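You operate a simulated robot arm through the tools that you are given. There is no shell and no other tool. Be economical: measure what you need, move in short steps, check, and stop when the job is done.

You are at the controls of a simulated two-armed robot. One attempt, no reset.

Task
Hold the short pole, wipe the paint off its inner tube and leave it set at the red ring.
Fine: keep hold of the pole for each move; draw it out to the blue ring first; put the rag back. What is to be rubbed or washed off counts as gone when no trace of it is left.

It is judged by the outcome, as a careful person would: the job done as asked, and still so three seconds after it is handed in. It fails if anything else is knocked over, pushed out of place, dropped, spilled or broken.

Robot
Two 6-joint arms with two-finger parallel grippers on one trunk that stands fixed in place. Base frame: the origin is at the foot of the trunk, x ahead of it, y to its left, z up; the work surface is at about z = 800. Units: mm, rad, N and s.
The left shoulder is at [20, 148, 841], the right one opposite. With the tool pointing down near the work surface each hand reaches from about 280 to 900 mm from the base axis, measured 20 degrees to its own side. Payload 4.4 kg a hand.
The tool frame of a hand sits at the grasp point between the pads (the TCP): z along the fingers, y along the line on which they close. The tips reach 23 mm beyond it. Largest opening 94 mm; finger width 38, thickness 10; the body of the gripper, 54 by 96 mm, starts 39 mm behind the TCP.
Orientation is that of the tool frame in the base frame, as a unit quaternion [w, x, y, z]. With the fingers straight down and closing along the base's y, the tool's x points along the base's -x, its y along +y and its z along -z.

Tools
- The arms move only by the tool step_arm. It takes "left_rows", "right_rows" or both (then of equal length, played together; a hand with none holds still); each is a list of rows, each a list of 7 numbers: the finger opening in mm, from 0 to 94, then the shift along the tool's x, y, z in units of 100 mm (1.0 is 100 mm), then the turn, a rotation vector about the tool's x, y, z in units of 60 degrees (1.0 is 60 degrees). In form: [[jaw, x, y, z, wx, wy, wz], ...]. A call has 1 to 8 rows; each row is the pose to reach, as a shift and turn from the pose commanded when the call began, along the tool's axes at that moment. A call with a number of a shift or a turn outside -1 to 1 is refused whole. Rows are played at 5 a second. More than 50 mm and 0.15 rad between two rows, or a gripper value outside its range, and nothing of the call is played. A pose out of reach is approached as far as the arm can. The call stops where the force on the tool passes 40 N (or 10 N more than at its start, if that is more) or the arm is blocked; 0.2 s more then pass. The fingers move at their own pace (about 45 mm/s each) and stop on an object; they squeeze with about 28 N. The grip force told is the motor's: it shows also when the fingers shut on nothing. Time passes only in rows, and 0.2 s behind the last, so rows that repeat a pose let the fingers close. It gives the time, the measured TCP pose, the force on the tool (base axes), the opening and the grip force at its end, in the units of the frame above (readings bear some noise), with the torque about the TCP (base axes, N m) and any sound that the robot's microphone picked up, and new pictures: "pictures" is both (left out), scene, wrist or none (wrist: the cameras of the hands that moved).
- Cameras (640 x 400 px; columns grow to the right, rows downward): "scene" is now at [56.4, 0.3, 1515.4]; the picture's right is [-0.02, -1.00, 0.00], its down [-0.61, 0.01, -0.79] and it looks along [0.79, -0.01, -0.61] (base axes); focal length 353 px, centre (320, 200). "left" rides on the left gripper at [87, -16, -74] in its tool frame; the picture's right is [0.18, 0.98, 0.00], its down [-0.58, 0.11, -0.81] and it looks along [-0.79, 0.15, 0.59] (tool axes); focal length 243 px, centre (320, 200). "right" rides on the right gripper at [87, 16, -75] in its tool frame; the picture's right is [-0.18, 0.98, 0.00], its down [-0.58, -0.11, -0.81] and it looks along [-0.79, -0.15, 0.59] (tool axes); focal length 243 px, centre (320, 200). There is no depth. A picture from a camera that has moved, and an enlarged one, comes with that camera's place and axes in the base frame and with its lens.
- pan_tilt(pan, tilt): turns the head with the scene camera to pan (to the left, within 1.501 rad either way) and tilt (down, from -0.506 to 1.204), counted from straight ahead of the robot. It gives what a move gives, and a new picture of the scene camera.
- enlarge(camera, box): a new picture of the part [left, top, right, bottom] of that camera's present view, enlarged. It takes no simulated time.
- close_job(): hands the job in; it is judged then, once.

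Go step by step. Nothing tells you positions but the pictures and the camera data: compare them with the known pose of the tool, close in by small moves and look again before you grip or let go. The budget is 120 turns and 200 pictures, counting those below and the enlarged ones. Unless the task says otherwise, let go and move clear before handing in.

The tools are called after ">>>" as a command line: name --argument value ..., lists and objects as JSON in quotes. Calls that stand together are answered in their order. step_arm: Moves the arms, as the interface text tells. Its arguments: {"type":"object","properties":{"left_rows":{"type":"array","items":{"type":"array","items":{"type":"number"}}},"right_rows":{"type":"array","items":{"type":"array","items":{"type":"number"}}},"pictures":{"type":"string","enum":["both","scene","wrist","none"]}},"required":[]} The other tools are called the same way: pan_tilt (pan, tilt) turns the head that bears the scene camera; enlarge (camera, box) takes an enlarged picture of a part of a camera's view; close_job () hands the job in.

At the start:

```text
t: 0.0
left_ee_pos: [576.4, 280.6, 1173.3]
left_ee_rot: [0.0, 0.0, 1.0, -0.001]
left_contact_force: [0.2, 0.2, -0.3]
left_wrist_torque: [0.01, -0.01, -0.01]
left_opening: 93.9
left_grasp_force: 0.1
right_ee_pos: [680.4, -294.6, 1136.2]
right_ee_rot: [0.001, -0.001, 1.0, 0.001]
right_contact_force: [-0.1, 0.3, 0.0]
right_wrist_torque: [0.0, 0.01, 0.0]
right_opening: 93.8
right_grasp_force: 0.0
head pan, tilt: [-0.017, 0.654]
```

scene: 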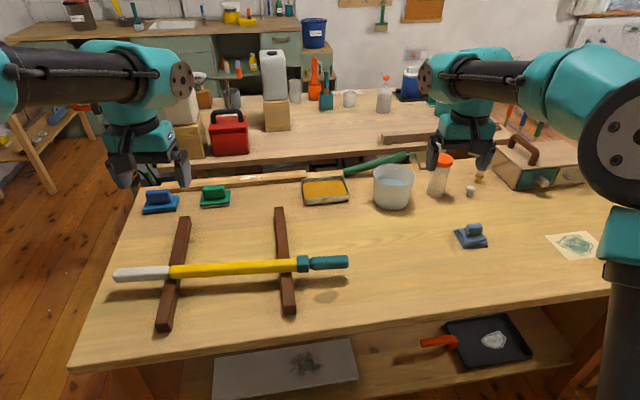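
right: 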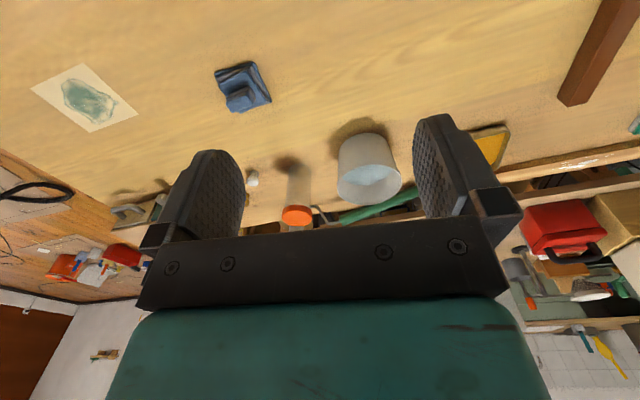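
left: 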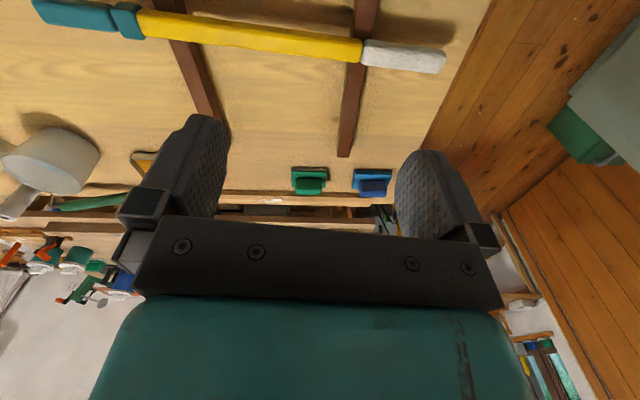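

I see a yellow pole with a teal collar and grip lying on two brown rests, and some pads and cloths around. I'll enlarge to identify the pole parts, rag and rings.

>>> enlarge --camera "scene" --box '[100, 200, 360, 340]'

>>> enlarge --camera "scene" --box '[120, 140, 380, 220]'

>>> enlarge --camera "scene" --box '[340, 130, 620, 280]'

```text
2.46 times, centred on (230, 270) of scene
camera zoom: at [56.4, 0.3, 1515.4], right [-0.02, -1.0, 0.0], down [-0.61, 0.01, -0.79], along [0.79, -0.01, -0.61], focal length 870 px, centre (542, 28)
```

zoom: 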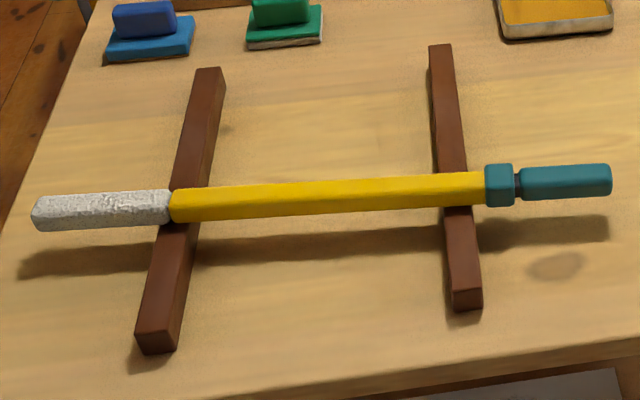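

```text
2.46 times, centred on (250, 180) of scene
camera zoom: at [56.4, 0.3, 1515.4], right [-0.02, -1.0, 0.0], down [-0.61, 0.01, -0.79], along [0.79, -0.01, -0.61], focal length 870 px, centre (492, 249)
```

zoom: 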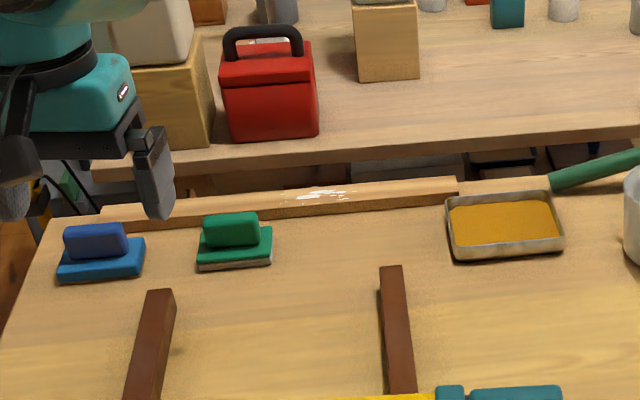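

```text
2.29 times, centred on (480, 205) of scene
camera zoom: at [56.4, 0.3, 1515.4], right [-0.02, -1.0, 0.0], down [-0.61, 0.01, -0.79], along [0.79, -0.01, -0.61], focal length 808 px, centre (-46, 189)
```

zoom: 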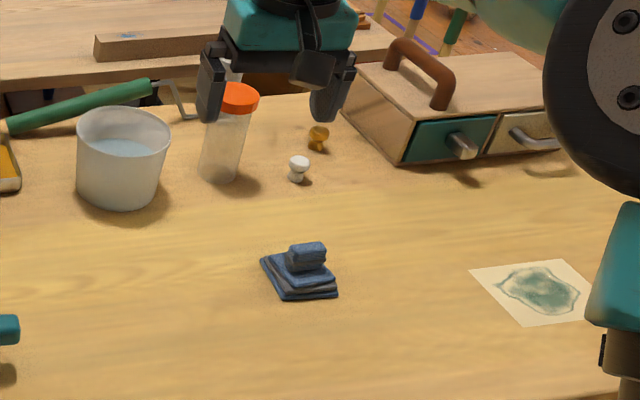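

The telescopic pole lies along y at about x 640–666 and the rag is the folded blue cloth near (781,-441). I'll turn both hands so they close across the pole.

>>> step_arm --left_rows '[[94, -0.1, -0.06, 0.12, 0, 0, 0.125], [94, -0.2, -0.12, 0.25, 0, 0, 0.25], [94, -0.3, -0.18, 0.37, 0, 0, 0.375], [94, -0.4, -0.24, 0.5, 0, 0, 0.5], [94, -0.5, -0.3, 0.62, 0, 0, 0.625], [94, -0.6, -0.36, 0.75, 0, 0, 0.75], [94, -0.7, -0.42, 0.87, 0, 0, 0.875], [94, -0.79, -0.5, 1.0, 0, 0, 1.0]]' --right_rows '[[94, 0.02, 0.12, 0.12, 0, 0, -0.125], [94, 0.04, 0.25, 0.25, 0, 0, -0.25], [94, 0.06, 0.37, 0.37, 0, 0, -0.375], [94, 0.08, 0.5, 0.5, 0, 0, -0.5], [94, 0.1, 0.62, 0.62, 0, 0, -0.625], [94, 0.12, 0.75, 0.75, 0, 0, -0.75], [94, 0.14, 0.87, 0.87, 0, 0, -0.875], [94, 0.16, 1.0, 1.0, 0, 0, -1.0]]' --pictures "none"

```text
t: 1.8
left_ee_pos: [655.6, 231.0, 1074.0]
left_ee_rot: [0.0, 0.502, 0.865, 0.0]
left_contact_force: [-0.1, 0.5, -0.4]
left_wrist_torque: [0.03, -0.03, 0.03]
left_opening: 94.0
left_grasp_force: 0.1
right_ee_pos: [664.8, -195.3, 1038.5]
right_ee_rot: [0.001, -0.501, 0.866, 0.0]
right_contact_force: [0.0, 0.7, 0.1]
right_wrist_torque: [0.03, -0.02, 0.01]
right_opening: 93.7
right_grasp_force: 0.1
head pan, tilt: [-0.017, 0.654]
```

Both hands are partly turned; I'll finish the turn and lower a little, then look.

>>> step_arm --left_rows '[[94, 0, 0, 0.18, 0, 0, 0.12], [94, 0, 0, 0.35, 0, 0, 0.24], [94, 0, 0, 0.53, 0, 0, 0.36], [94, 0, 0, 0.7, 0, 0, 0.457]]' --right_rows '[[94, -0.22, 0.12, 0.1, 0, 0, -0.136], [94, -0.44, 0.25, 0.2, 0, 0, -0.27], [94, -0.66, 0.37, 0.3, 0, 0, -0.41], [94, -0.87, 0.5, 0.4, 0, 0, -0.543]]'

```text
t: 2.8
left_ee_pos: [654.0, 230.9, 1004.8]
left_ee_rot: [0.001, 0.692, 0.722, -0.001]
left_contact_force: [0.2, -0.2, 0.4]
left_wrist_torque: [0.0, -0.03, -0.01]
left_opening: 94.2
left_grasp_force: 0.0
right_ee_pos: [667.0, -93.9, 997.8]
right_ee_rot: [-0.002, 0.724, -0.69, 0.001]
right_contact_force: [-0.4, -0.2, 0.0]
right_wrist_torque: [-0.01, -0.02, 0.02]
right_opening: 94.1
right_grasp_force: 0.2
head pan, tilt: [-0.017, 0.654]
camera right: at [653.5, -181.6, 1072.2], right [-0.99, 0.14, 0.0], down [0.08, 0.58, 0.81], along [0.11, 0.8, -0.59], focal length 243 px, centre (320, 200)
camera left: at [633.2, 316.5, 1078.3], right [0.97, 0.23, 0.0], down [0.13, -0.57, 0.81], along [0.18, -0.79, -0.59], focal length 243 px, centre (320, 200)
```

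scene: 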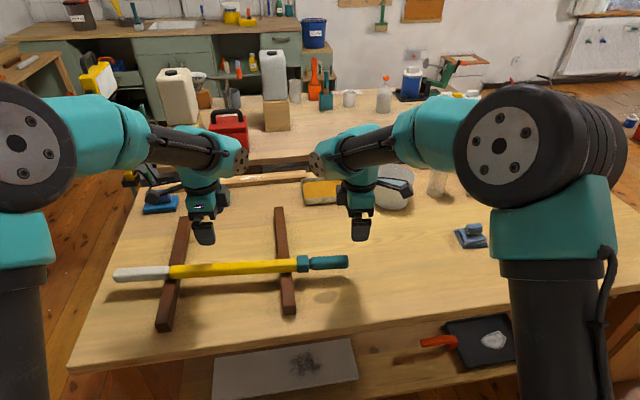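
right: 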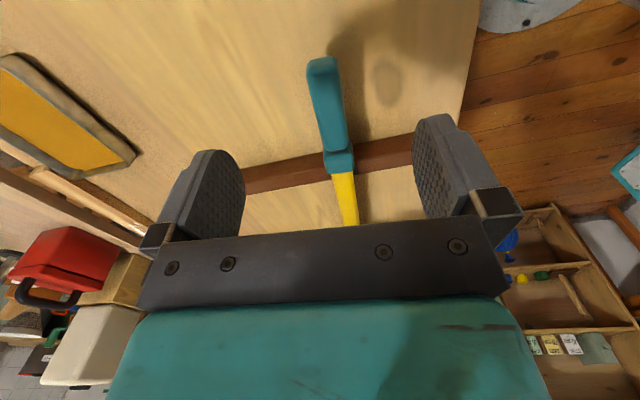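
left: 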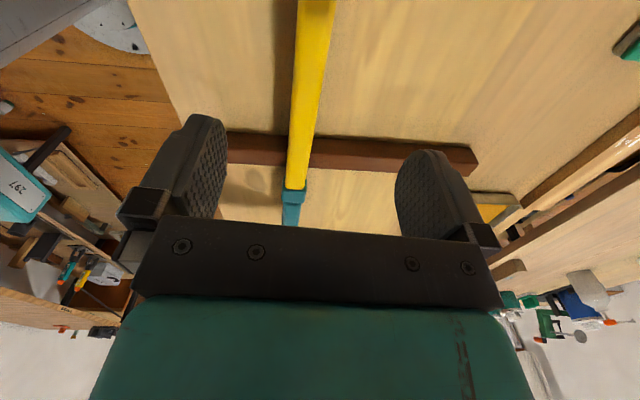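

The pole axis fits x ≈ 658 − 0.06·(y−47), z about 850; grip from y −84 to 20. I'll descend both hands in two stages.

>>> step_arm --left_rows '[[94, -0.08, -0.02, 0.25, 0, 0, 0], [94, -0.15, -0.03, 0.5, 0, 0, -0.013], [94, -0.23, -0.05, 0.75, 0, 0, -0.013], [94, -0.31, -0.066, 1.0, 0, 0, -0.013]]' --right_rows '[[94, -0.16, 0, 0.25, 0, 0, 0], [94, -0.32, 0, 0.5, 0, 0, -0.013], [94, -0.48, 0, 0.75, 0, 0, -0.013], [94, -0.64, 0.01, 1.0, 0, 0, -0.013]]'

```text
t: 3.8
left_ee_pos: [650.4, 199.7, 903.6]
left_ee_rot: [0.001, 0.686, 0.728, -0.001]
left_contact_force: [-0.3, 0.1, 0.4]
left_wrist_torque: [0.01, 0.03, -0.03]
left_opening: 94.1
left_grasp_force: 0.1
right_ee_pos: [660.7, -28.8, 895.8]
right_ee_rot: [-0.002, 0.727, -0.687, 0.0]
right_contact_force: [0.3, -1.1, 0.0]
right_wrist_torque: [-0.04, -0.04, 0.01]
right_opening: 94.0
right_grasp_force: 0.1
head pan, tilt: [-0.017, 0.654]
camera right: at [649.4, -116.3, 970.8], right [-0.99, 0.13, 0.0], down [0.07, 0.59, 0.81], along [0.1, 0.8, -0.59], focal length 243 px, centre (320, 200)
camera left: at [628.6, 285.4, 978.5], right [0.97, 0.24, 0.0], down [0.14, -0.57, 0.81], along [0.2, -0.78, -0.59], focal length 243 px, centre (320, 200)
```

scene: 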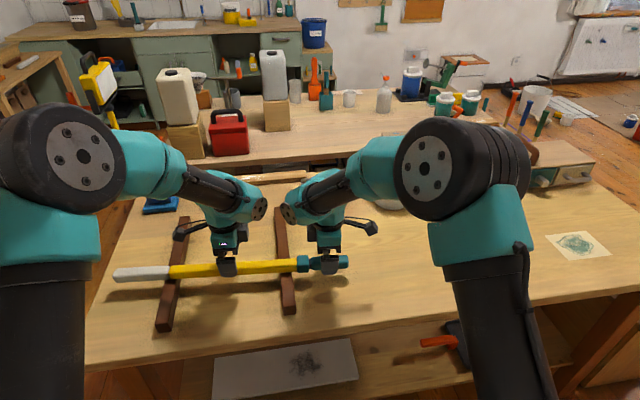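
right: 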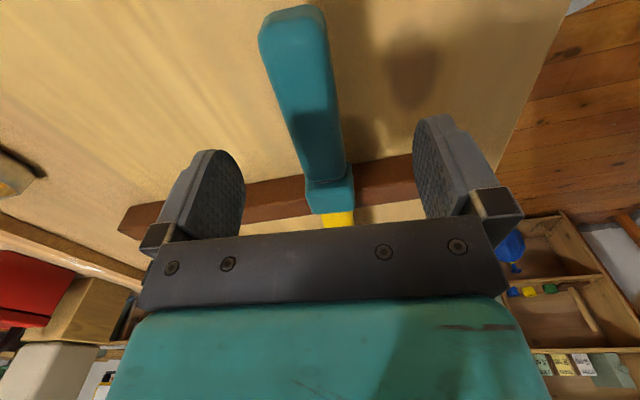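
left: 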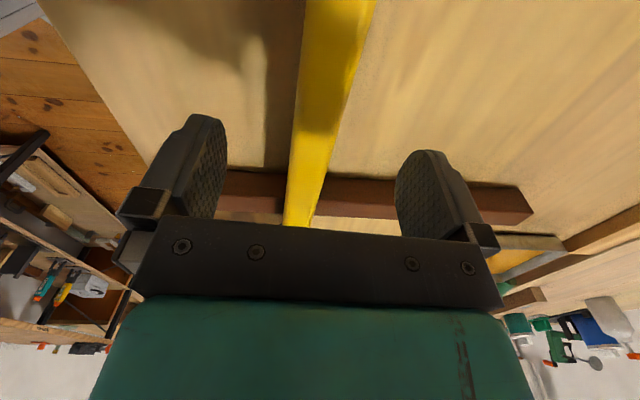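

Fingers straddle the pole; I'll lower to z≈850 and close both.

>>> step_arm --left_rows '[[94, 0, 0, 0.26, 0, 0, 0], [94, 0, 0, 0.53, 0, 0, 0], [60, 0, 0, 0.53, 0, 0, 0], [30, 0, 0, 0.53, 0, 0, 0], [0, 0, 0, 0.53, 0, 0, 0], [0, 0, 0, 0.53, 0, 0, 0], [0, 0, 0, 0.53, 0, 0, 0], [0, 0, 0, 0.53, 0, 0, 0]]' --right_rows '[[94, 0, 0, 0.23, 0, 0, 0], [94, 0, 0, 0.46, 0, 0, 0], [94, 0, 0, 0.46, 0, 0, 0], [94, 0, 0, 0.46, 0, 0, 0], [94, 0, 0, 0.46, 0, 0, 0], [94, 0, 0, 0.46, 0, 0, 0], [94, 0, 0, 0.46, 0, 0, 0], [94, 0, 0, 0.46, 0, 0, 0]]'

```text
t: 5.6
left_ee_pos: [652.0, 199.5, 850.1]
left_ee_rot: [0.0, 0.686, 0.727, 0.0]
left_contact_force: [0.6, 0.1, -0.1]
left_wrist_torque: [-0.16, 0.0, 0.06]
left_opening: 27.9
left_grasp_force: 28.2
right_ee_pos: [661.5, -30.7, 851.5]
right_ee_rot: [-0.001, 0.728, -0.686, 0.0]
right_contact_force: [0.3, -0.7, 0.3]
right_wrist_torque: [-0.05, -0.03, -0.02]
right_opening: 94.0
right_grasp_force: 0.0
head pan, tilt: [-0.017, 0.654]
camera right: at [649.7, -117.2, 925.2], right [-0.99, 0.13, 0.0], down [0.07, 0.59, 0.81], along [0.1, 0.8, -0.59], focal length 243 px, centre (320, 200)
camera left: at [629.2, 285.1, 924.6], right [0.97, 0.24, 0.0], down [0.14, -0.57, 0.81], along [0.19, -0.78, -0.59], focal length 243 px, centre (320, 200)
```

scene: 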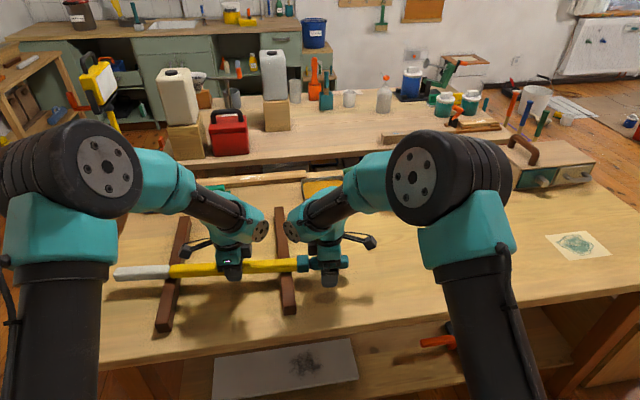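
right: 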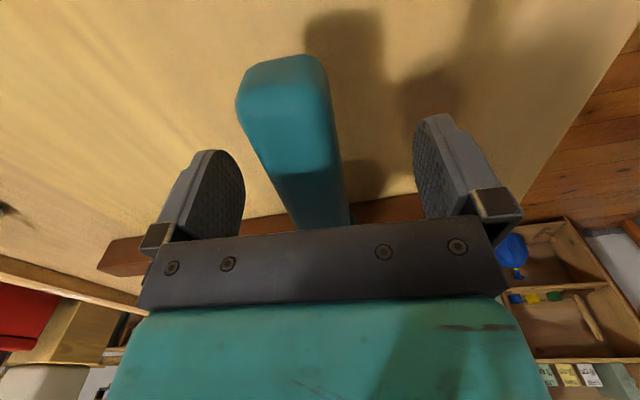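
left: 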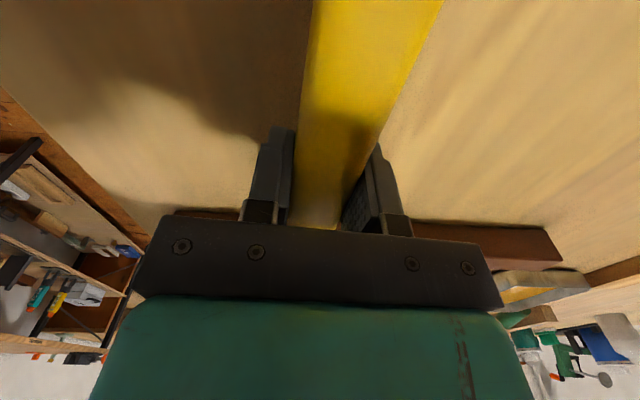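

Left holds the tube (28 mm wide). Now I close the right hand on the grip.

>>> step_arm --right_rows '[[60, 0, 0, 0, 0, 0, 0], [30, 0, 0, 0, 0, 0, 0], [0, 0, 0, 0, 0, 0, 0], [0, 0, 0, 0, 0, 0, 0], [0, 0, 0, 0, 0, 0, 0], [0, 0, 0, 0, 0, 0, 0]]' --pictures "wrist"

```text
t: 7.0
left_ee_pos: [650.8, 199.6, 850.8]
left_ee_rot: [0.0, 0.686, 0.727, -0.002]
left_contact_force: [-14.7, -0.8, 6.1]
left_wrist_torque: [0.31, 0.01, -1.33]
left_opening: 28.1
left_grasp_force: 27.9
right_ee_pos: [662.1, -31.7, 849.6]
right_ee_rot: [-0.001, 0.727, -0.687, 0.001]
right_contact_force: [12.9, 0.2, -0.9]
right_wrist_torque: [-0.06, 0.0, -1.38]
right_opening: 29.9
right_grasp_force: 27.9
head pan, tilt: [-0.017, 0.654]
camera right: at [649.8, -117.3, 925.4], right [-0.99, 0.13, 0.0], down [0.07, 0.59, 0.81], along [0.1, 0.8, -0.59], focal length 243 px, centre (320, 200)
```

right: 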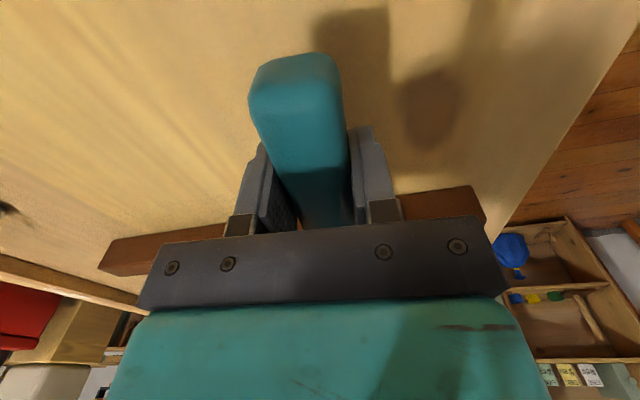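

Slight side-load; I'll shift the right hand 2 mm to relax it and draw gently along the pole axis.

>>> step_arm --right_rows '[[0, 0, -0.015, 0, 0, 0, 0], [0, 0.05, -0.015, 0, 0, 0, 0], [0, 0.1, -0.015, 0, 0, 0, 0], [0, 0.15, -0.015, 0, 0, 0, 0], [0, 0.2, -0.015, 0, 0, 0, 0]]' --pictures "both"

```text
t: 8.2
left_ee_pos: [651.9, 200.6, 849.5]
left_ee_rot: [0.001, 0.686, 0.727, 0.0]
left_contact_force: [-6.7, -4.0, 0.1]
left_wrist_torque: [0.76, -0.02, -0.98]
left_opening: 27.9
left_grasp_force: 27.8
right_ee_pos: [664.0, -51.2, 852.2]
right_ee_rot: [-0.001, 0.728, -0.686, 0.001]
right_contact_force: [9.1, 1.6, 13.4]
right_wrist_torque: [0.51, 0.04, -1.07]
right_opening: 29.7
right_grasp_force: 28.7
head pan, tilt: [-0.017, 0.654]
camera right: at [652.2, -137.9, 925.1], right [-0.99, 0.13, 0.0], down [0.07, 0.59, 0.81], along [0.1, 0.8, -0.59], focal length 243 px, centre (320, 200)
```

scene: 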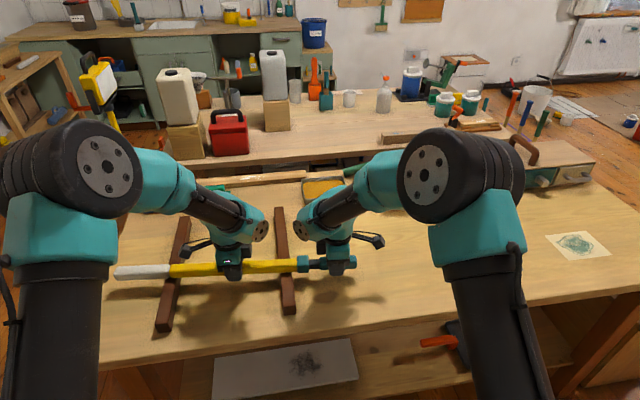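
right: 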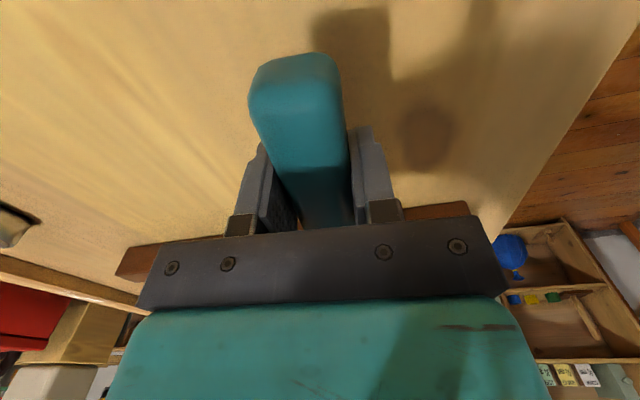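

It slides. I'll enlarge to see the inner tube.

>>> enlarge --camera "scene" --box '[260, 230, 380, 305]'

```text
5.33 times, centred on (320, 268) of scene
camera zoom: at [56.2, 0.2, 1515.4], right [-0.02, -1.0, 0.0], down [-0.61, 0.01, -0.79], along [0.79, -0.01, -0.61], focal length 1885 px, centre (320, -160)
```

zoom: 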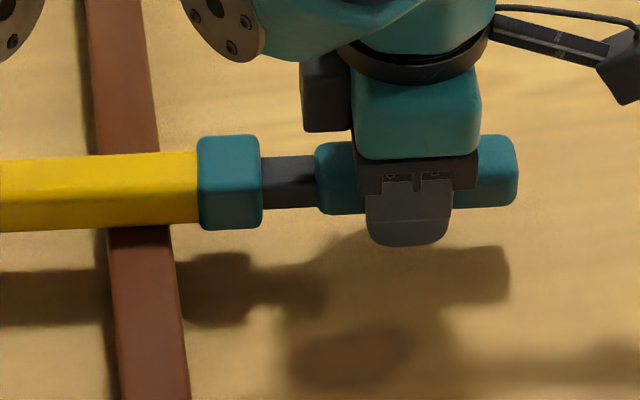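

Dark inner tube is emerging, no ring yet. Draw another 60 mm.

>>> step_arm --right_rows '[[0, 0.1, -0.01, -0.02, 0, 0, 0], [0, 0.2, -0.01, -0.02, 0, 0, 0], [0, 0.3, -0.01, -0.02, 0, 0, 0], [0, 0.4, -0.01, -0.02, 0, 0, 0], [0, 0.5, -0.01, -0.02, 0, 0, 0], [0, 0.6, -0.01, -0.02, 0, 0, 0]]' --pictures "none"

>>> enlarge --camera "scene" --box '[270, 230, 390, 305]'

```text
t: 9.6
left_ee_pos: [651.4, 198.7, 850.9]
left_ee_rot: [0.001, 0.686, 0.727, 0.0]
left_contact_force: [-5.6, 0.5, 13.8]
left_wrist_torque: [-0.69, -0.14, -1.11]
left_opening: 27.9
left_grasp_force: 27.9
right_ee_pos: [667.7, -111.1, 852.8]
right_ee_rot: [-0.001, 0.728, -0.686, 0.001]
right_contact_force: [6.5, 0.9, -6.2]
right_wrist_torque: [-0.72, 0.11, -0.92]
right_opening: 29.8
right_grasp_force: 27.8
head pan, tilt: [-0.017, 0.654]
```

```text
5.33 times, centred on (330, 268) of scene
camera zoom: at [56.3, 0.2, 1515.4], right [-0.02, -1.0, 0.0], down [-0.61, 0.01, -0.79], along [0.79, -0.01, -0.61], focal length 1885 px, centre (267, -160)
```

zoom: 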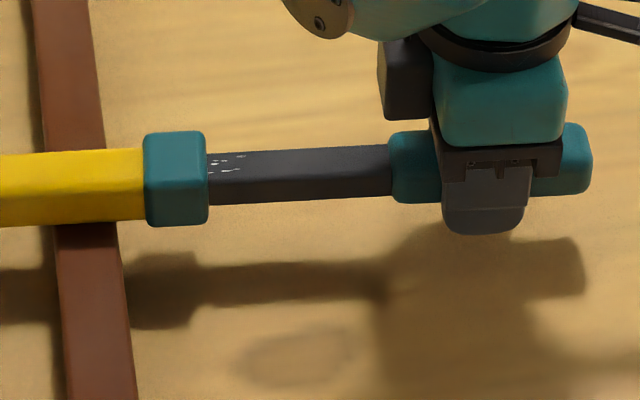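

White paint spots are now showing on the top near the collar. Draw further, 50 mm.

>>> step_arm --right_rows '[[0, 0.1, -0.005, 0.01, 0, 0, 0], [0, 0.2, -0.005, 0.01, 0, 0, 0], [0, 0.3, -0.005, 0.01, 0, 0, 0], [0, 0.4, -0.005, 0.01, 0, 0, 0], [0, 0.5, -0.005, 0.01, 0, 0, 0]]' --pictures "none"

>>> enlarge --camera "scene" --box '[280, 230, 400, 305]'

```text
t: 10.8
left_ee_pos: [650.6, 199.2, 850.1]
left_ee_rot: [0.0, 0.686, 0.728, -0.001]
left_contact_force: [-3.1, -3.3, 4.6]
left_wrist_torque: [0.35, -0.12, -0.94]
left_opening: 28.1
left_grasp_force: 27.9
right_ee_pos: [670.9, -158.6, 851.1]
right_ee_rot: [-0.003, 0.727, -0.686, 0.001]
right_contact_force: [3.9, 1.6, 1.4]
right_wrist_torque: [0.21, -0.04, -0.82]
right_opening: 29.5
right_grasp_force: 27.2
head pan, tilt: [-0.017, 0.654]
```

```text
5.33 times, centred on (340, 268) of scene
camera zoom: at [56.3, 0.2, 1515.4], right [-0.02, -1.0, 0.0], down [-0.61, 0.01, -0.79], along [0.79, -0.01, -0.61], focal length 1885 px, centre (213, -160)
```

zoom: 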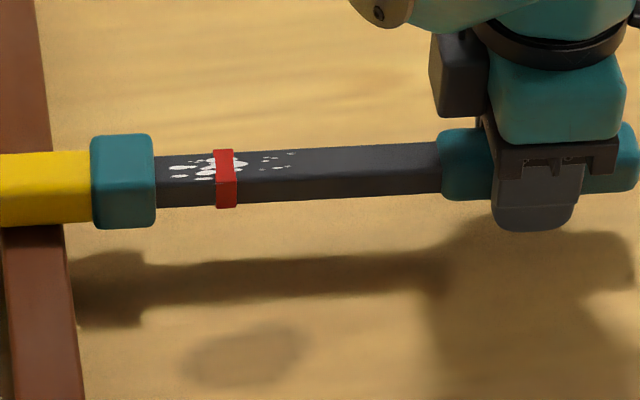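

Red ring is out; paint on both sides of it. Draw on to find the blue ring.

>>> step_arm --right_rows '[[0, 0.1, -0.005, 0, 0, 0, 0], [0, 0.2, -0.005, 0, 0, 0, 0], [0, 0.3, -0.005, 0, 0, 0, 0], [0, 0.4, -0.005, 0, 0, 0, 0], [0, 0.5, -0.005, 0, 0, 0, 0]]' --pictures "none"

>>> enlarge --camera "scene" --box '[280, 230, 400, 305]'

```text
t: 12.0
left_ee_pos: [651.2, 199.4, 849.0]
left_ee_rot: [0.0, 0.685, 0.728, 0.0]
left_contact_force: [0.8, -0.6, 0.9]
left_wrist_torque: [-0.79, -0.09, 0.31]
left_opening: 27.9
left_grasp_force: 28.3
right_ee_pos: [675.5, -210.3, 850.9]
right_ee_rot: [-0.001, 0.728, -0.686, 0.001]
right_contact_force: [-1.6, 0.9, -1.2]
right_wrist_torque: [-0.57, 0.03, 0.06]
right_opening: 29.7
right_grasp_force: 28.9
head pan, tilt: [-0.017, 0.654]
```

```text
5.33 times, centred on (340, 268) of scene
camera zoom: at [56.5, 0.4, 1515.4], right [-0.02, -1.0, 0.0], down [-0.61, 0.01, -0.79], along [0.79, -0.01, -0.61], focal length 1885 px, centre (213, -160)
```

zoom: 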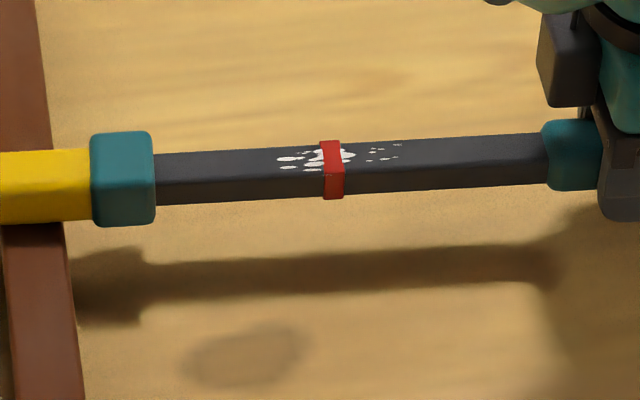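

>>> step_arm --right_rows '[[0, 0.1, 0, 0, 0, 0, 0], [0, 0.2, 0, 0, 0, 0, 0], [0, 0.3, 0, 0, 0, 0, 0], [0, 0.4, 0, 0, 0, 0, 0], [0, 0.5, 0, 0, 0, 0, 0]]' --pictures "none"

>>> enlarge --camera "scene" --box '[280, 220, 440, 320]'

```text
t: 13.2
left_ee_pos: [651.9, 198.5, 849.5]
left_ee_rot: [0.001, 0.686, 0.727, -0.001]
left_contact_force: [4.5, -25.1, 0.5]
left_wrist_torque: [0.15, 0.0, 0.62]
left_opening: 27.8
left_grasp_force: 27.4
right_ee_pos: [677.9, -259.8, 852.1]
right_ee_rot: [-0.001, 0.728, -0.686, 0.001]
right_contact_force: [-3.3, 25.6, -0.7]
right_wrist_torque: [-0.01, 0.01, -0.05]
right_opening: 29.5
right_grasp_force: 27.9
head pan, tilt: [-0.017, 0.654]
```

```text
4.00 times, centred on (360, 270) of scene
camera zoom: at [56.4, 0.3, 1515.4], right [-0.02, -1.0, 0.0], down [-0.61, 0.01, -0.79], along [0.79, -0.01, -0.61], focal length 1414 px, centre (160, -80)
```

zoom: 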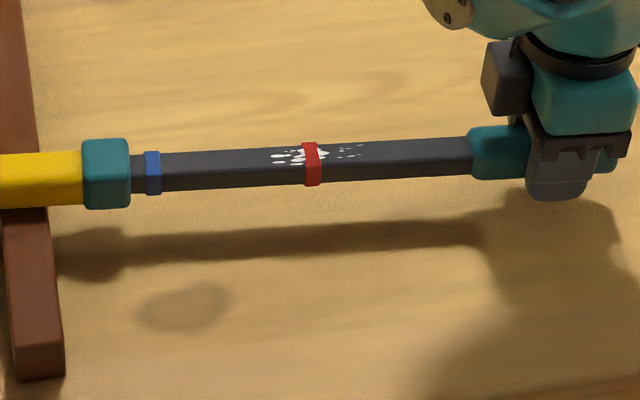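

The blue ring is out about 10 mm past the collar, with tension at the end. I'll push back ~9 mm so the ring sits right at the collar.

>>> step_arm --right_rows '[[0, -0.05, 0, 0, 0, 0, 0], [0, -0.09, 0, 0, 0, 0, 0], [0, -0.09, 0, 0, 0, 0, 0]]' --pictures "none"

>>> enlarge --camera "scene" --box '[290, 235, 370, 285]'

```text
t: 14.0
left_ee_pos: [651.8, 199.2, 850.5]
left_ee_rot: [0.0, 0.686, 0.728, -0.001]
left_contact_force: [0.0, 0.2, 4.7]
left_wrist_torque: [0.97, 0.13, 0.19]
left_opening: 27.6
left_grasp_force: 28.1
right_ee_pos: [677.9, -251.5, 850.8]
right_ee_rot: [-0.002, 0.727, -0.687, 0.001]
right_contact_force: [-0.3, 1.5, 0.2]
right_wrist_torque: [-0.71, -0.15, 0.0]
right_opening: 29.7
right_grasp_force: 28.4
head pan, tilt: [-0.017, 0.654]
```

```text
8.00 times, centred on (330, 260) of scene
camera zoom: at [56.4, 0.3, 1515.4], right [-0.02, -1.0, 0.0], down [-0.61, 0.01, -0.79], along [0.79, -0.01, -0.61], focal length 2828 px, centre (240, -280)
```

zoom: 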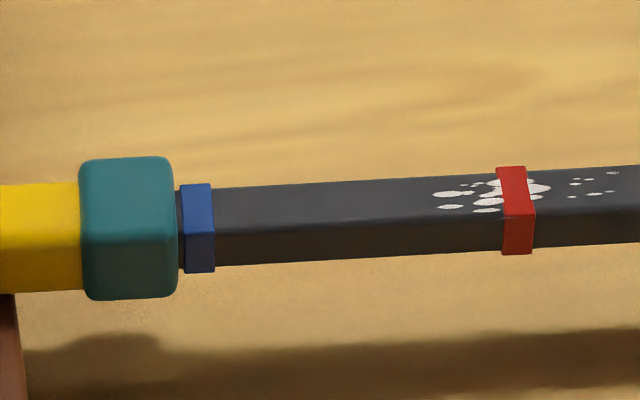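

Blue ring is set at the collar. Now I release the right hand (left keeps hold), and rise.

>>> step_arm --right_rows '[[30, 0, 0, 0, 0, 0, 0], [70, 0, 0, 0, 0, 0, 0], [94, 0, 0, 0, 0, 0, 0], [94, 0, 0, 0, 0, 0, 0], [94, 0, 0, -0.25, 0, 0, 0], [94, 0, 0, -0.5, 0, 0, 0], [94, 0, 0, -0.75, 0, 0, 0], [94, 0, 0, -1.0, 0, 0, 0]]' --pictures "wrist"

>>> enlarge --camera "scene" --box '[290, 225, 418, 305]'

>>> enlarge --camera "right" --box '[260, 60, 420, 200]'

```text
t: 15.8
left_ee_pos: [650.1, 199.1, 849.7]
left_ee_rot: [0.001, 0.686, 0.727, 0.0]
left_contact_force: [-0.6, 0.1, 4.8]
left_wrist_torque: [0.2, -0.03, -0.05]
left_opening: 28.0
left_grasp_force: 28.0
right_ee_pos: [678.9, -252.0, 952.0]
right_ee_rot: [-0.001, 0.728, -0.686, 0.0]
right_contact_force: [1.0, -0.6, 0.0]
right_wrist_torque: [0.01, -0.02, 0.0]
right_opening: 93.9
right_grasp_force: 0.1
head pan, tilt: [-0.017, 0.654]
camera right: at [666.5, -339.2, 1027.2], right [-0.99, 0.13, 0.0], down [0.07, 0.59, 0.81], along [0.1, 0.8, -0.59], focal length 243 px, centre (320, 200)
```

right: 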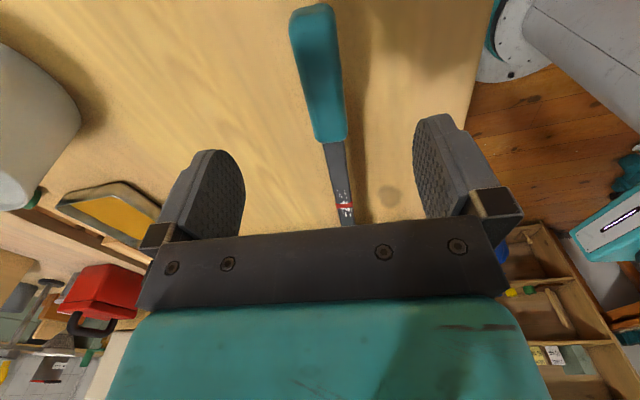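

```text
5.00 times, centred on (354, 265) of scene
camera zoom: at [56.3, 0.3, 1515.4], right [-0.02, -1.0, 0.0], down [-0.61, 0.01, -0.79], along [0.79, -0.01, -0.61], focal length 1767 px, centre (150, -125)
```

zoom: 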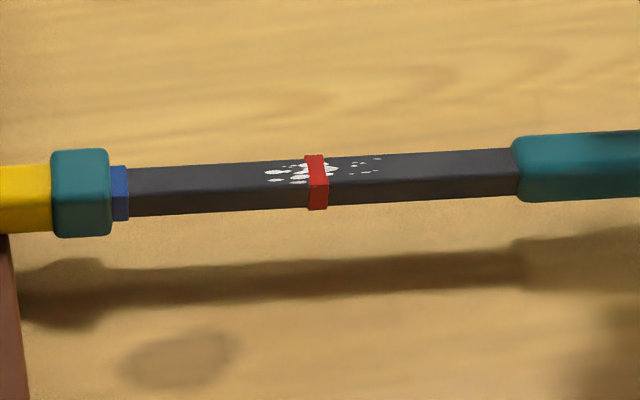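

```text
2.86 times, centred on (340, 130) of right
camera zoom: at [666.5, -339.2, 1027.2], right [-0.99, 0.13, 0.0], down [0.07, 0.59, 0.81], along [0.1, 0.8, -0.59], focal length 693 px, centre (263, 400)
```

zoom: 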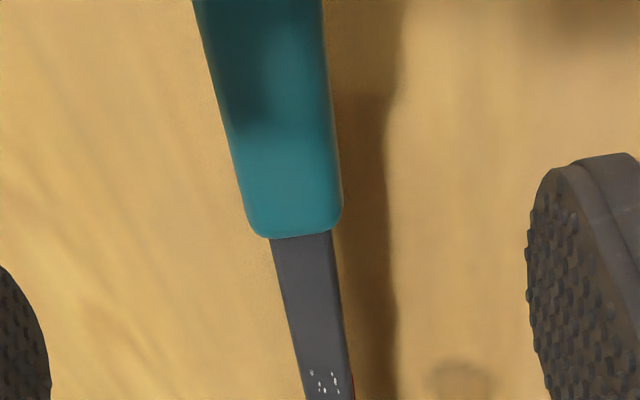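

Paint is on the top face only as far as visible. Now a close view of the rag and move over toward it.

>>> step_arm --right_rows '[[94, 0.25, -0.11, -0.05, 0, 0, 0], [94, 0.5, -0.23, -0.1, 0, 0, 0], [94, 0.75, -0.34, -0.15, 0, 0, 0], [94, 1.0, -0.45, -0.2, 0, 0, 0]]' --pictures "none"

>>> enlarge --camera "scene" --box '[430, 205, 510, 265]'

```text
t: 16.8
left_ee_pos: [652.8, 199.6, 849.6]
left_ee_rot: [0.0, 0.687, 0.727, -0.001]
left_contact_force: [0.3, -0.7, 4.2]
left_wrist_torque: [-0.4, 0.03, -0.08]
left_opening: 27.8
left_grasp_force: 28.4
right_ee_pos: [727.6, -350.6, 973.8]
right_ee_rot: [-0.002, 0.728, -0.686, 0.0]
right_contact_force: [-0.3, -1.3, 0.3]
right_wrist_torque: [0.01, 0.01, 0.03]
right_opening: 94.1
right_grasp_force: 0.1
head pan, tilt: [-0.017, 0.654]
```

```text
6.67 times, centred on (470, 235) of scene
camera zoom: at [56.3, 0.3, 1515.4], right [-0.02, -1.0, 0.0], down [-0.61, 0.01, -0.79], along [0.79, -0.01, -0.61], focal length 2356 px, centre (-680, -33)
```

zoom: 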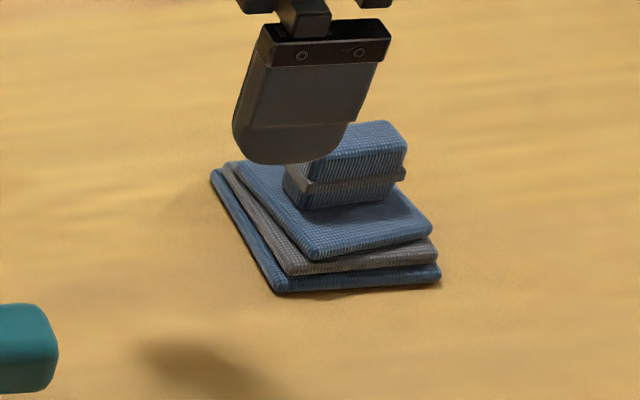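

The rag is a folded cloth with a raised bump. I'll move over it and look with the wrist camera.

>>> step_arm --right_rows '[[94, 0.31, -0.16, 0, 0, 0, 0.03], [94, 0.62, -0.32, 0, 0, 0, 0.06], [94, 0.93, -0.48, 0, 0, 0, 0.1]]' --pictures "both"

```text
t: 17.6
left_ee_pos: [651.7, 199.8, 849.6]
left_ee_rot: [0.001, 0.687, 0.727, -0.001]
left_contact_force: [-1.2, -0.2, 4.4]
left_wrist_torque: [0.05, 0.06, -0.11]
left_opening: 28.1
left_grasp_force: 28.7
right_ee_pos: [782.7, -436.6, 971.9]
right_ee_rot: [0.002, -0.69, 0.723, -0.001]
right_contact_force: [-0.3, 0.8, 0.6]
right_wrist_torque: [-0.02, 0.0, 0.02]
right_opening: 94.2
right_grasp_force: 0.0
head pan, tilt: [-0.017, 0.654]
camera right: at [762.5, -522.5, 1046.5], right [-0.97, 0.23, 0.0], down [0.13, 0.57, 0.81], along [0.19, 0.79, -0.59], focal length 243 px, centre (320, 200)
```

scene: 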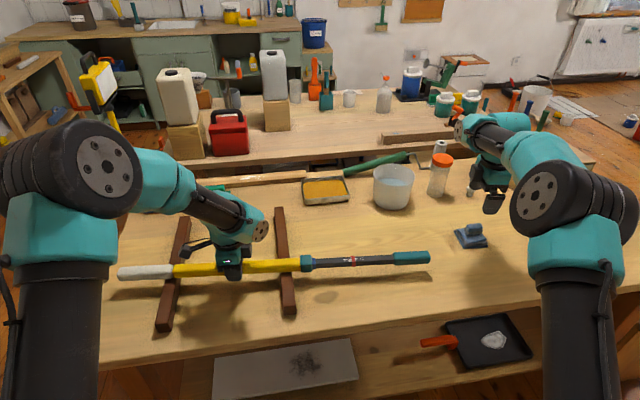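
right: 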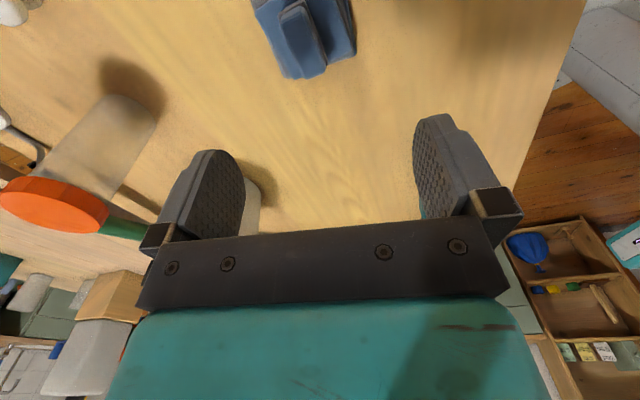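

>>> enlarge --camera "right" --box '[240, 0, 368, 80]'

```text
5.00 times, centred on (304, 40) of right
camera zoom: at [762.5, -522.5, 1046.5], right [-0.97, 0.23, 0.0], down [0.13, 0.57, 0.81], along [0.19, 0.79, -0.59], focal length 1213 px, centre (400, 1000)
```

zoom: 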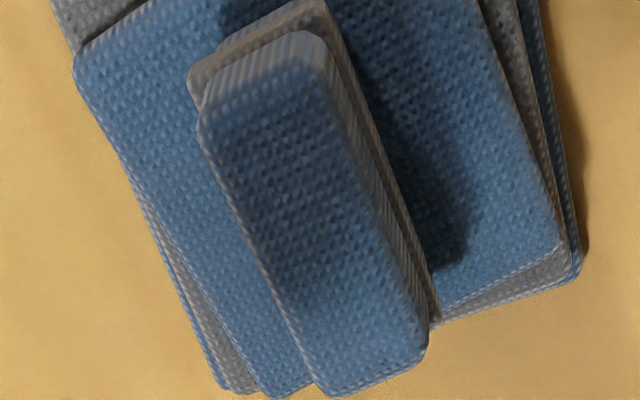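

Bump centre ≈ (793,−445), about 20 mm wide, tilted 7.5°. I'll align and descend to just above.

>>> step_arm --right_rows '[[70, 0.03, -0.04, 0.3, 0, 0, -0.06], [60, 0.06, -0.08, 0.5, 0, 0, -0.12], [60, 0.08, -0.107, 0.7, 0, 0, -0.17], [60, 0.08, -0.107, 0.85, 0, 0, -0.17]]' --pictures "both"

>>> enlarge --camera "scene" --box '[430, 200, 510, 260]'

```text
t: 18.6
left_ee_pos: [650.7, 200.0, 850.5]
left_ee_rot: [0.0, 0.686, 0.727, -0.001]
left_contact_force: [-0.9, 0.1, 4.4]
left_wrist_torque: [0.09, 0.05, -0.18]
left_opening: 27.9
left_grasp_force: 28.0
right_ee_pos: [792.3, -445.8, 886.4]
right_ee_rot: [-0.001, 0.752, -0.659, 0.002]
right_contact_force: [-0.4, -0.1, -0.7]
right_wrist_torque: [0.0, 0.01, -0.01]
right_opening: 60.0
right_grasp_force: 0.1
head pan, tilt: [-0.017, 0.654]
camera right: at [787.5, -534.3, 961.5], right [-1.0, 0.05, 0.0], down [0.03, 0.59, 0.81], along [0.04, 0.81, -0.59], focal length 243 px, centre (320, 200)
```

scene: 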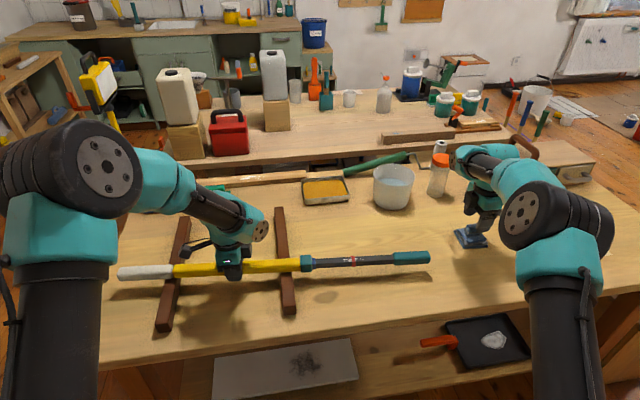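
right: 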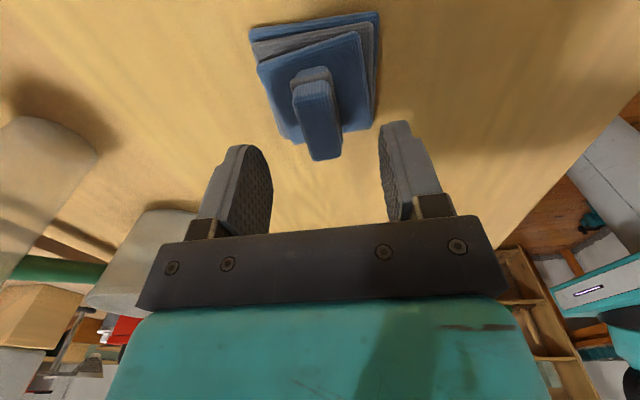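

```text
6.67 times, centred on (470, 230) of scene
camera zoom: at [56.3, 0.2, 1515.4], right [-0.02, -1.0, 0.0], down [-0.61, 0.01, -0.79], along [0.79, -0.01, -0.61], focal length 2356 px, centre (-680, 0)
```

zoom: 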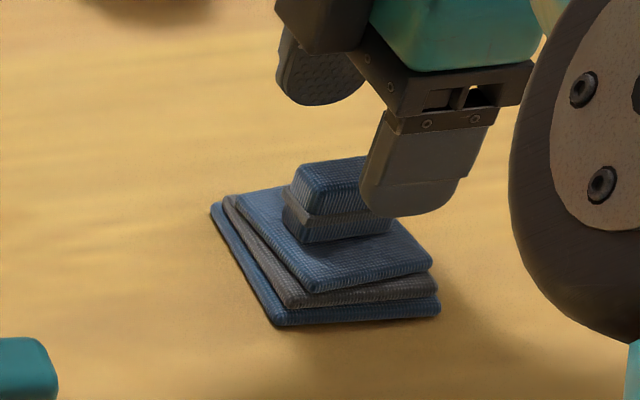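

>>> enlarge --camera "right" --box '[240, 0, 400, 170]'

```text
2.35 times, centred on (320, 85) of right
camera zoom: at [787.5, -534.3, 961.5], right [-1.0, 0.05, 0.0], down [0.03, 0.59, 0.81], along [0.04, 0.81, -0.59], focal length 571 px, centre (320, 471)
```

zoom: 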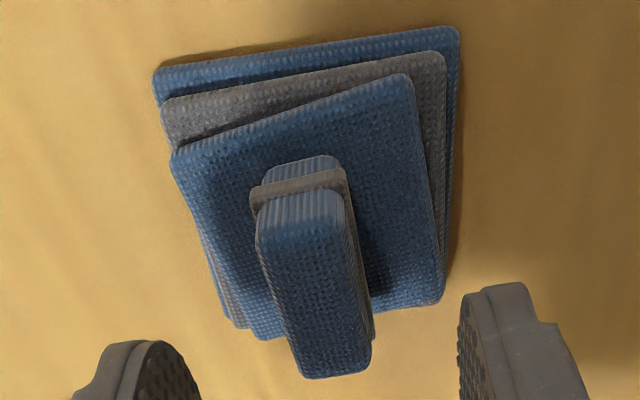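

Bump top z≈848, centre (792,−445): well aligned. Descend and close.

>>> step_arm --right_rows '[[60, 0, 0, 0.15, 0, 0, 0], [60, 0, 0, 0.3, 0, 0, 0], [60, 0, 0, 0.38, 0, 0, 0], [30, 0, 0, 0.38, 0, 0, 0], [0, 0, 0, 0.38, 0, 0, 0], [0, 0, 0, 0.38, 0, 0, 0], [0, 0, 0, 0.38, 0, 0, 0]]' --pictures "wrist"

>>> enlarge --camera "scene" --box '[430, 200, 510, 260]'

```text
t: 20.2
left_ee_pos: [650.6, 199.8, 848.5]
left_ee_rot: [0.001, 0.686, 0.727, -0.001]
left_contact_force: [-1.4, -0.3, 3.3]
left_wrist_torque: [-0.05, 0.01, -0.12]
left_opening: 27.7
left_grasp_force: 27.5
right_ee_pos: [793.8, -447.4, 847.7]
right_ee_rot: [-0.001, 0.753, -0.658, 0.001]
right_contact_force: [0.4, -0.5, -0.8]
right_wrist_torque: [-0.01, 0.0, 0.01]
right_opening: 25.4
right_grasp_force: 27.6
head pan, tilt: [-0.017, 0.654]
camera right: at [788.5, -534.9, 923.2], right [-1.0, 0.05, 0.0], down [0.03, 0.59, 0.81], along [0.04, 0.81, -0.59], focal length 243 px, centre (320, 200)
```

right: 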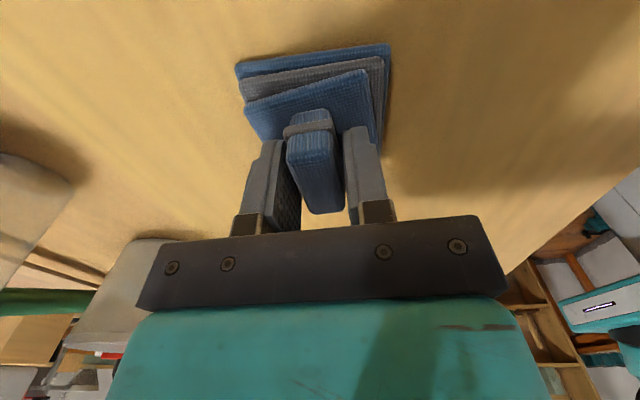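

```text
6.67 times, centred on (470, 230) of scene
camera zoom: at [56.3, 0.2, 1515.4], right [-0.02, -1.0, 0.0], down [-0.61, 0.01, -0.79], along [0.79, -0.01, -0.61], focal length 2356 px, centre (-680, 0)
```

zoom: 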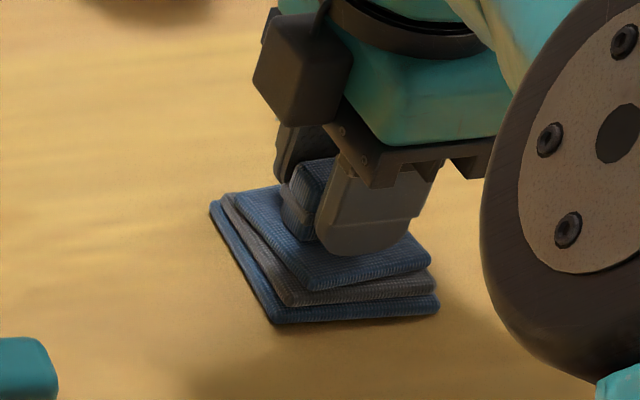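

Rag gripped with its base about 48 mm below the TCP. Lift it and carry toward the pole.

>>> step_arm --right_rows '[[0, 0, 0, -0.1, 0, 0, 0], [0, 0, 0, -0.3, 0, 0, 0], [0, 0, 0, -0.6, 0, 0, 0], [0, -0.2, 0.05, -0.9, 0, 0, 0], [0, -0.6, 0.1, -1.0, 0, 0, 0], [0, -1.0, 0.2, -1.0, 0, 0, 0]]' --pictures "scene"

>>> step_arm --right_rows '[[0, -0.33, 0.07, 0, 0, 0, 0], [0, -0.66, 0.14, 0, 0, 0, 0], [0, -1.0, 0.21, 0, 0, 0, 0]]' --pictures "none"

>>> step_arm --right_rows '[[0, -0.33, 0.07, 0, 0, 0, 0], [0, -0.66, 0.14, 0, 0, 0, 0], [0, -1.0, 0.21, 0, 0, 0, 0]]' --pictures "scene"

```text
t: 21.6
left_ee_pos: [650.5, 198.8, 850.9]
left_ee_rot: [0.0, 0.686, 0.727, 0.0]
left_contact_force: [-0.3, 0.1, 3.3]
left_wrist_torque: [-0.53, -0.02, -0.1]
left_opening: 27.9
left_grasp_force: 27.8
right_ee_pos: [758.2, -349.4, 949.9]
right_ee_rot: [-0.002, 0.752, -0.659, 0.001]
right_contact_force: [0.0, -0.5, -2.0]
right_wrist_torque: [0.05, -0.02, 0.03]
right_opening: 25.4
right_grasp_force: 28.4
head pan, tilt: [-0.017, 0.654]
```

scene: 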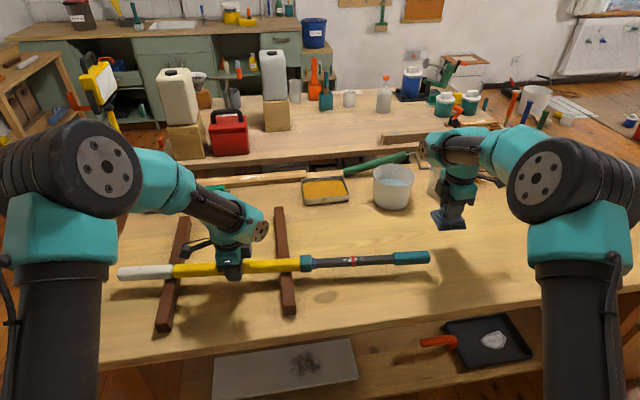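

```text
t: 22.4
left_ee_pos: [651.1, 198.9, 849.1]
left_ee_rot: [0.001, 0.686, 0.727, 0.0]
left_contact_force: [-0.6, -0.1, 3.4]
left_wrist_torque: [-0.54, -0.04, -0.08]
left_opening: 27.8
left_grasp_force: 28.2
right_ee_pos: [726.2, -252.6, 947.5]
right_ee_rot: [-0.001, 0.752, -0.659, 0.0]
right_contact_force: [-0.3, 0.8, -0.3]
right_wrist_torque: [-0.03, 0.02, 0.03]
right_opening: 25.5
right_grasp_force: 28.1
head pan, tilt: [-0.017, 0.654]
```

```text
t: 23.2
left_ee_pos: [651.5, 199.4, 850.9]
left_ee_rot: [0.001, 0.686, 0.727, -0.001]
left_contact_force: [-0.3, -0.9, 2.2]
left_wrist_torque: [0.09, 0.02, -0.03]
left_opening: 28.1
left_grasp_force: 28.1
right_ee_pos: [691.0, -157.5, 948.0]
right_ee_rot: [-0.001, 0.751, -0.66, 0.001]
right_contact_force: [0.3, 0.4, -0.6]
right_wrist_torque: [0.02, -0.01, -0.02]
right_opening: 25.4
right_grasp_force: 27.7
head pan, tilt: [-0.017, 0.654]
```

scene: 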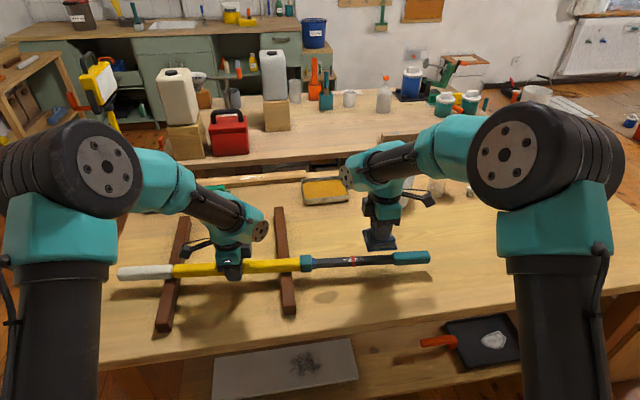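

Move above the paint, aligning with the tube.

>>> step_arm --right_rows '[[0, -0.34, 0.07, 0, 0, 0, 0.035], [0, -0.68, 0.14, 0, 0, 0, 0.07], [0, -0.68, 0.14, 0.2, 0, 0, 0.07]]' --pictures "both"

>>> enlarge --camera "scene" --box '[300, 215, 428, 295]'

```text
t: 24.0
left_ee_pos: [650.8, 199.2, 850.1]
left_ee_rot: [0.001, 0.686, 0.727, 0.0]
left_contact_force: [-0.2, 0.0, 2.8]
left_wrist_torque: [0.11, 0.06, 0.03]
left_opening: 28.1
left_grasp_force: 28.1
right_ee_pos: [668.7, -90.2, 929.6]
right_ee_rot: [-0.001, 0.727, -0.687, -0.001]
right_contact_force: [-0.3, 0.0, -0.8]
right_wrist_torque: [0.0, 0.0, 0.01]
right_opening: 25.3
right_grasp_force: 27.9
head pan, tilt: [-0.017, 0.654]
camera right: at [656.1, -178.6, 1004.1], right [-0.99, 0.13, 0.0], down [0.07, 0.59, 0.81], along [0.1, 0.8, -0.59], focal length 243 px, centre (320, 200)
```

scene: 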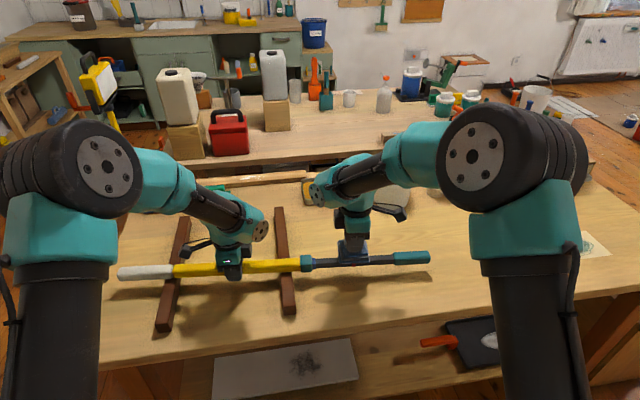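
right: 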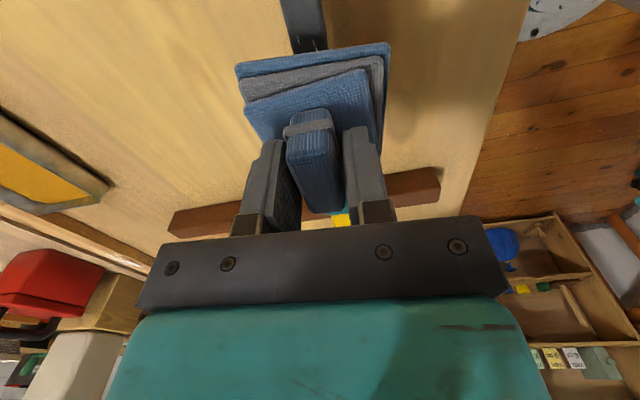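

```text
5.00 times, centred on (364, 255) of scene
camera zoom: at [56.3, 0.2, 1515.4], right [-0.02, -1.0, 0.0], down [-0.61, 0.01, -0.79], along [0.79, -0.01, -0.61], focal length 1767 px, centre (100, -75)
```

zoom: 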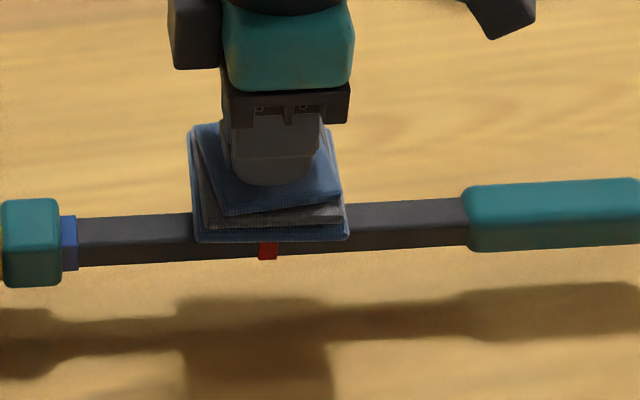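

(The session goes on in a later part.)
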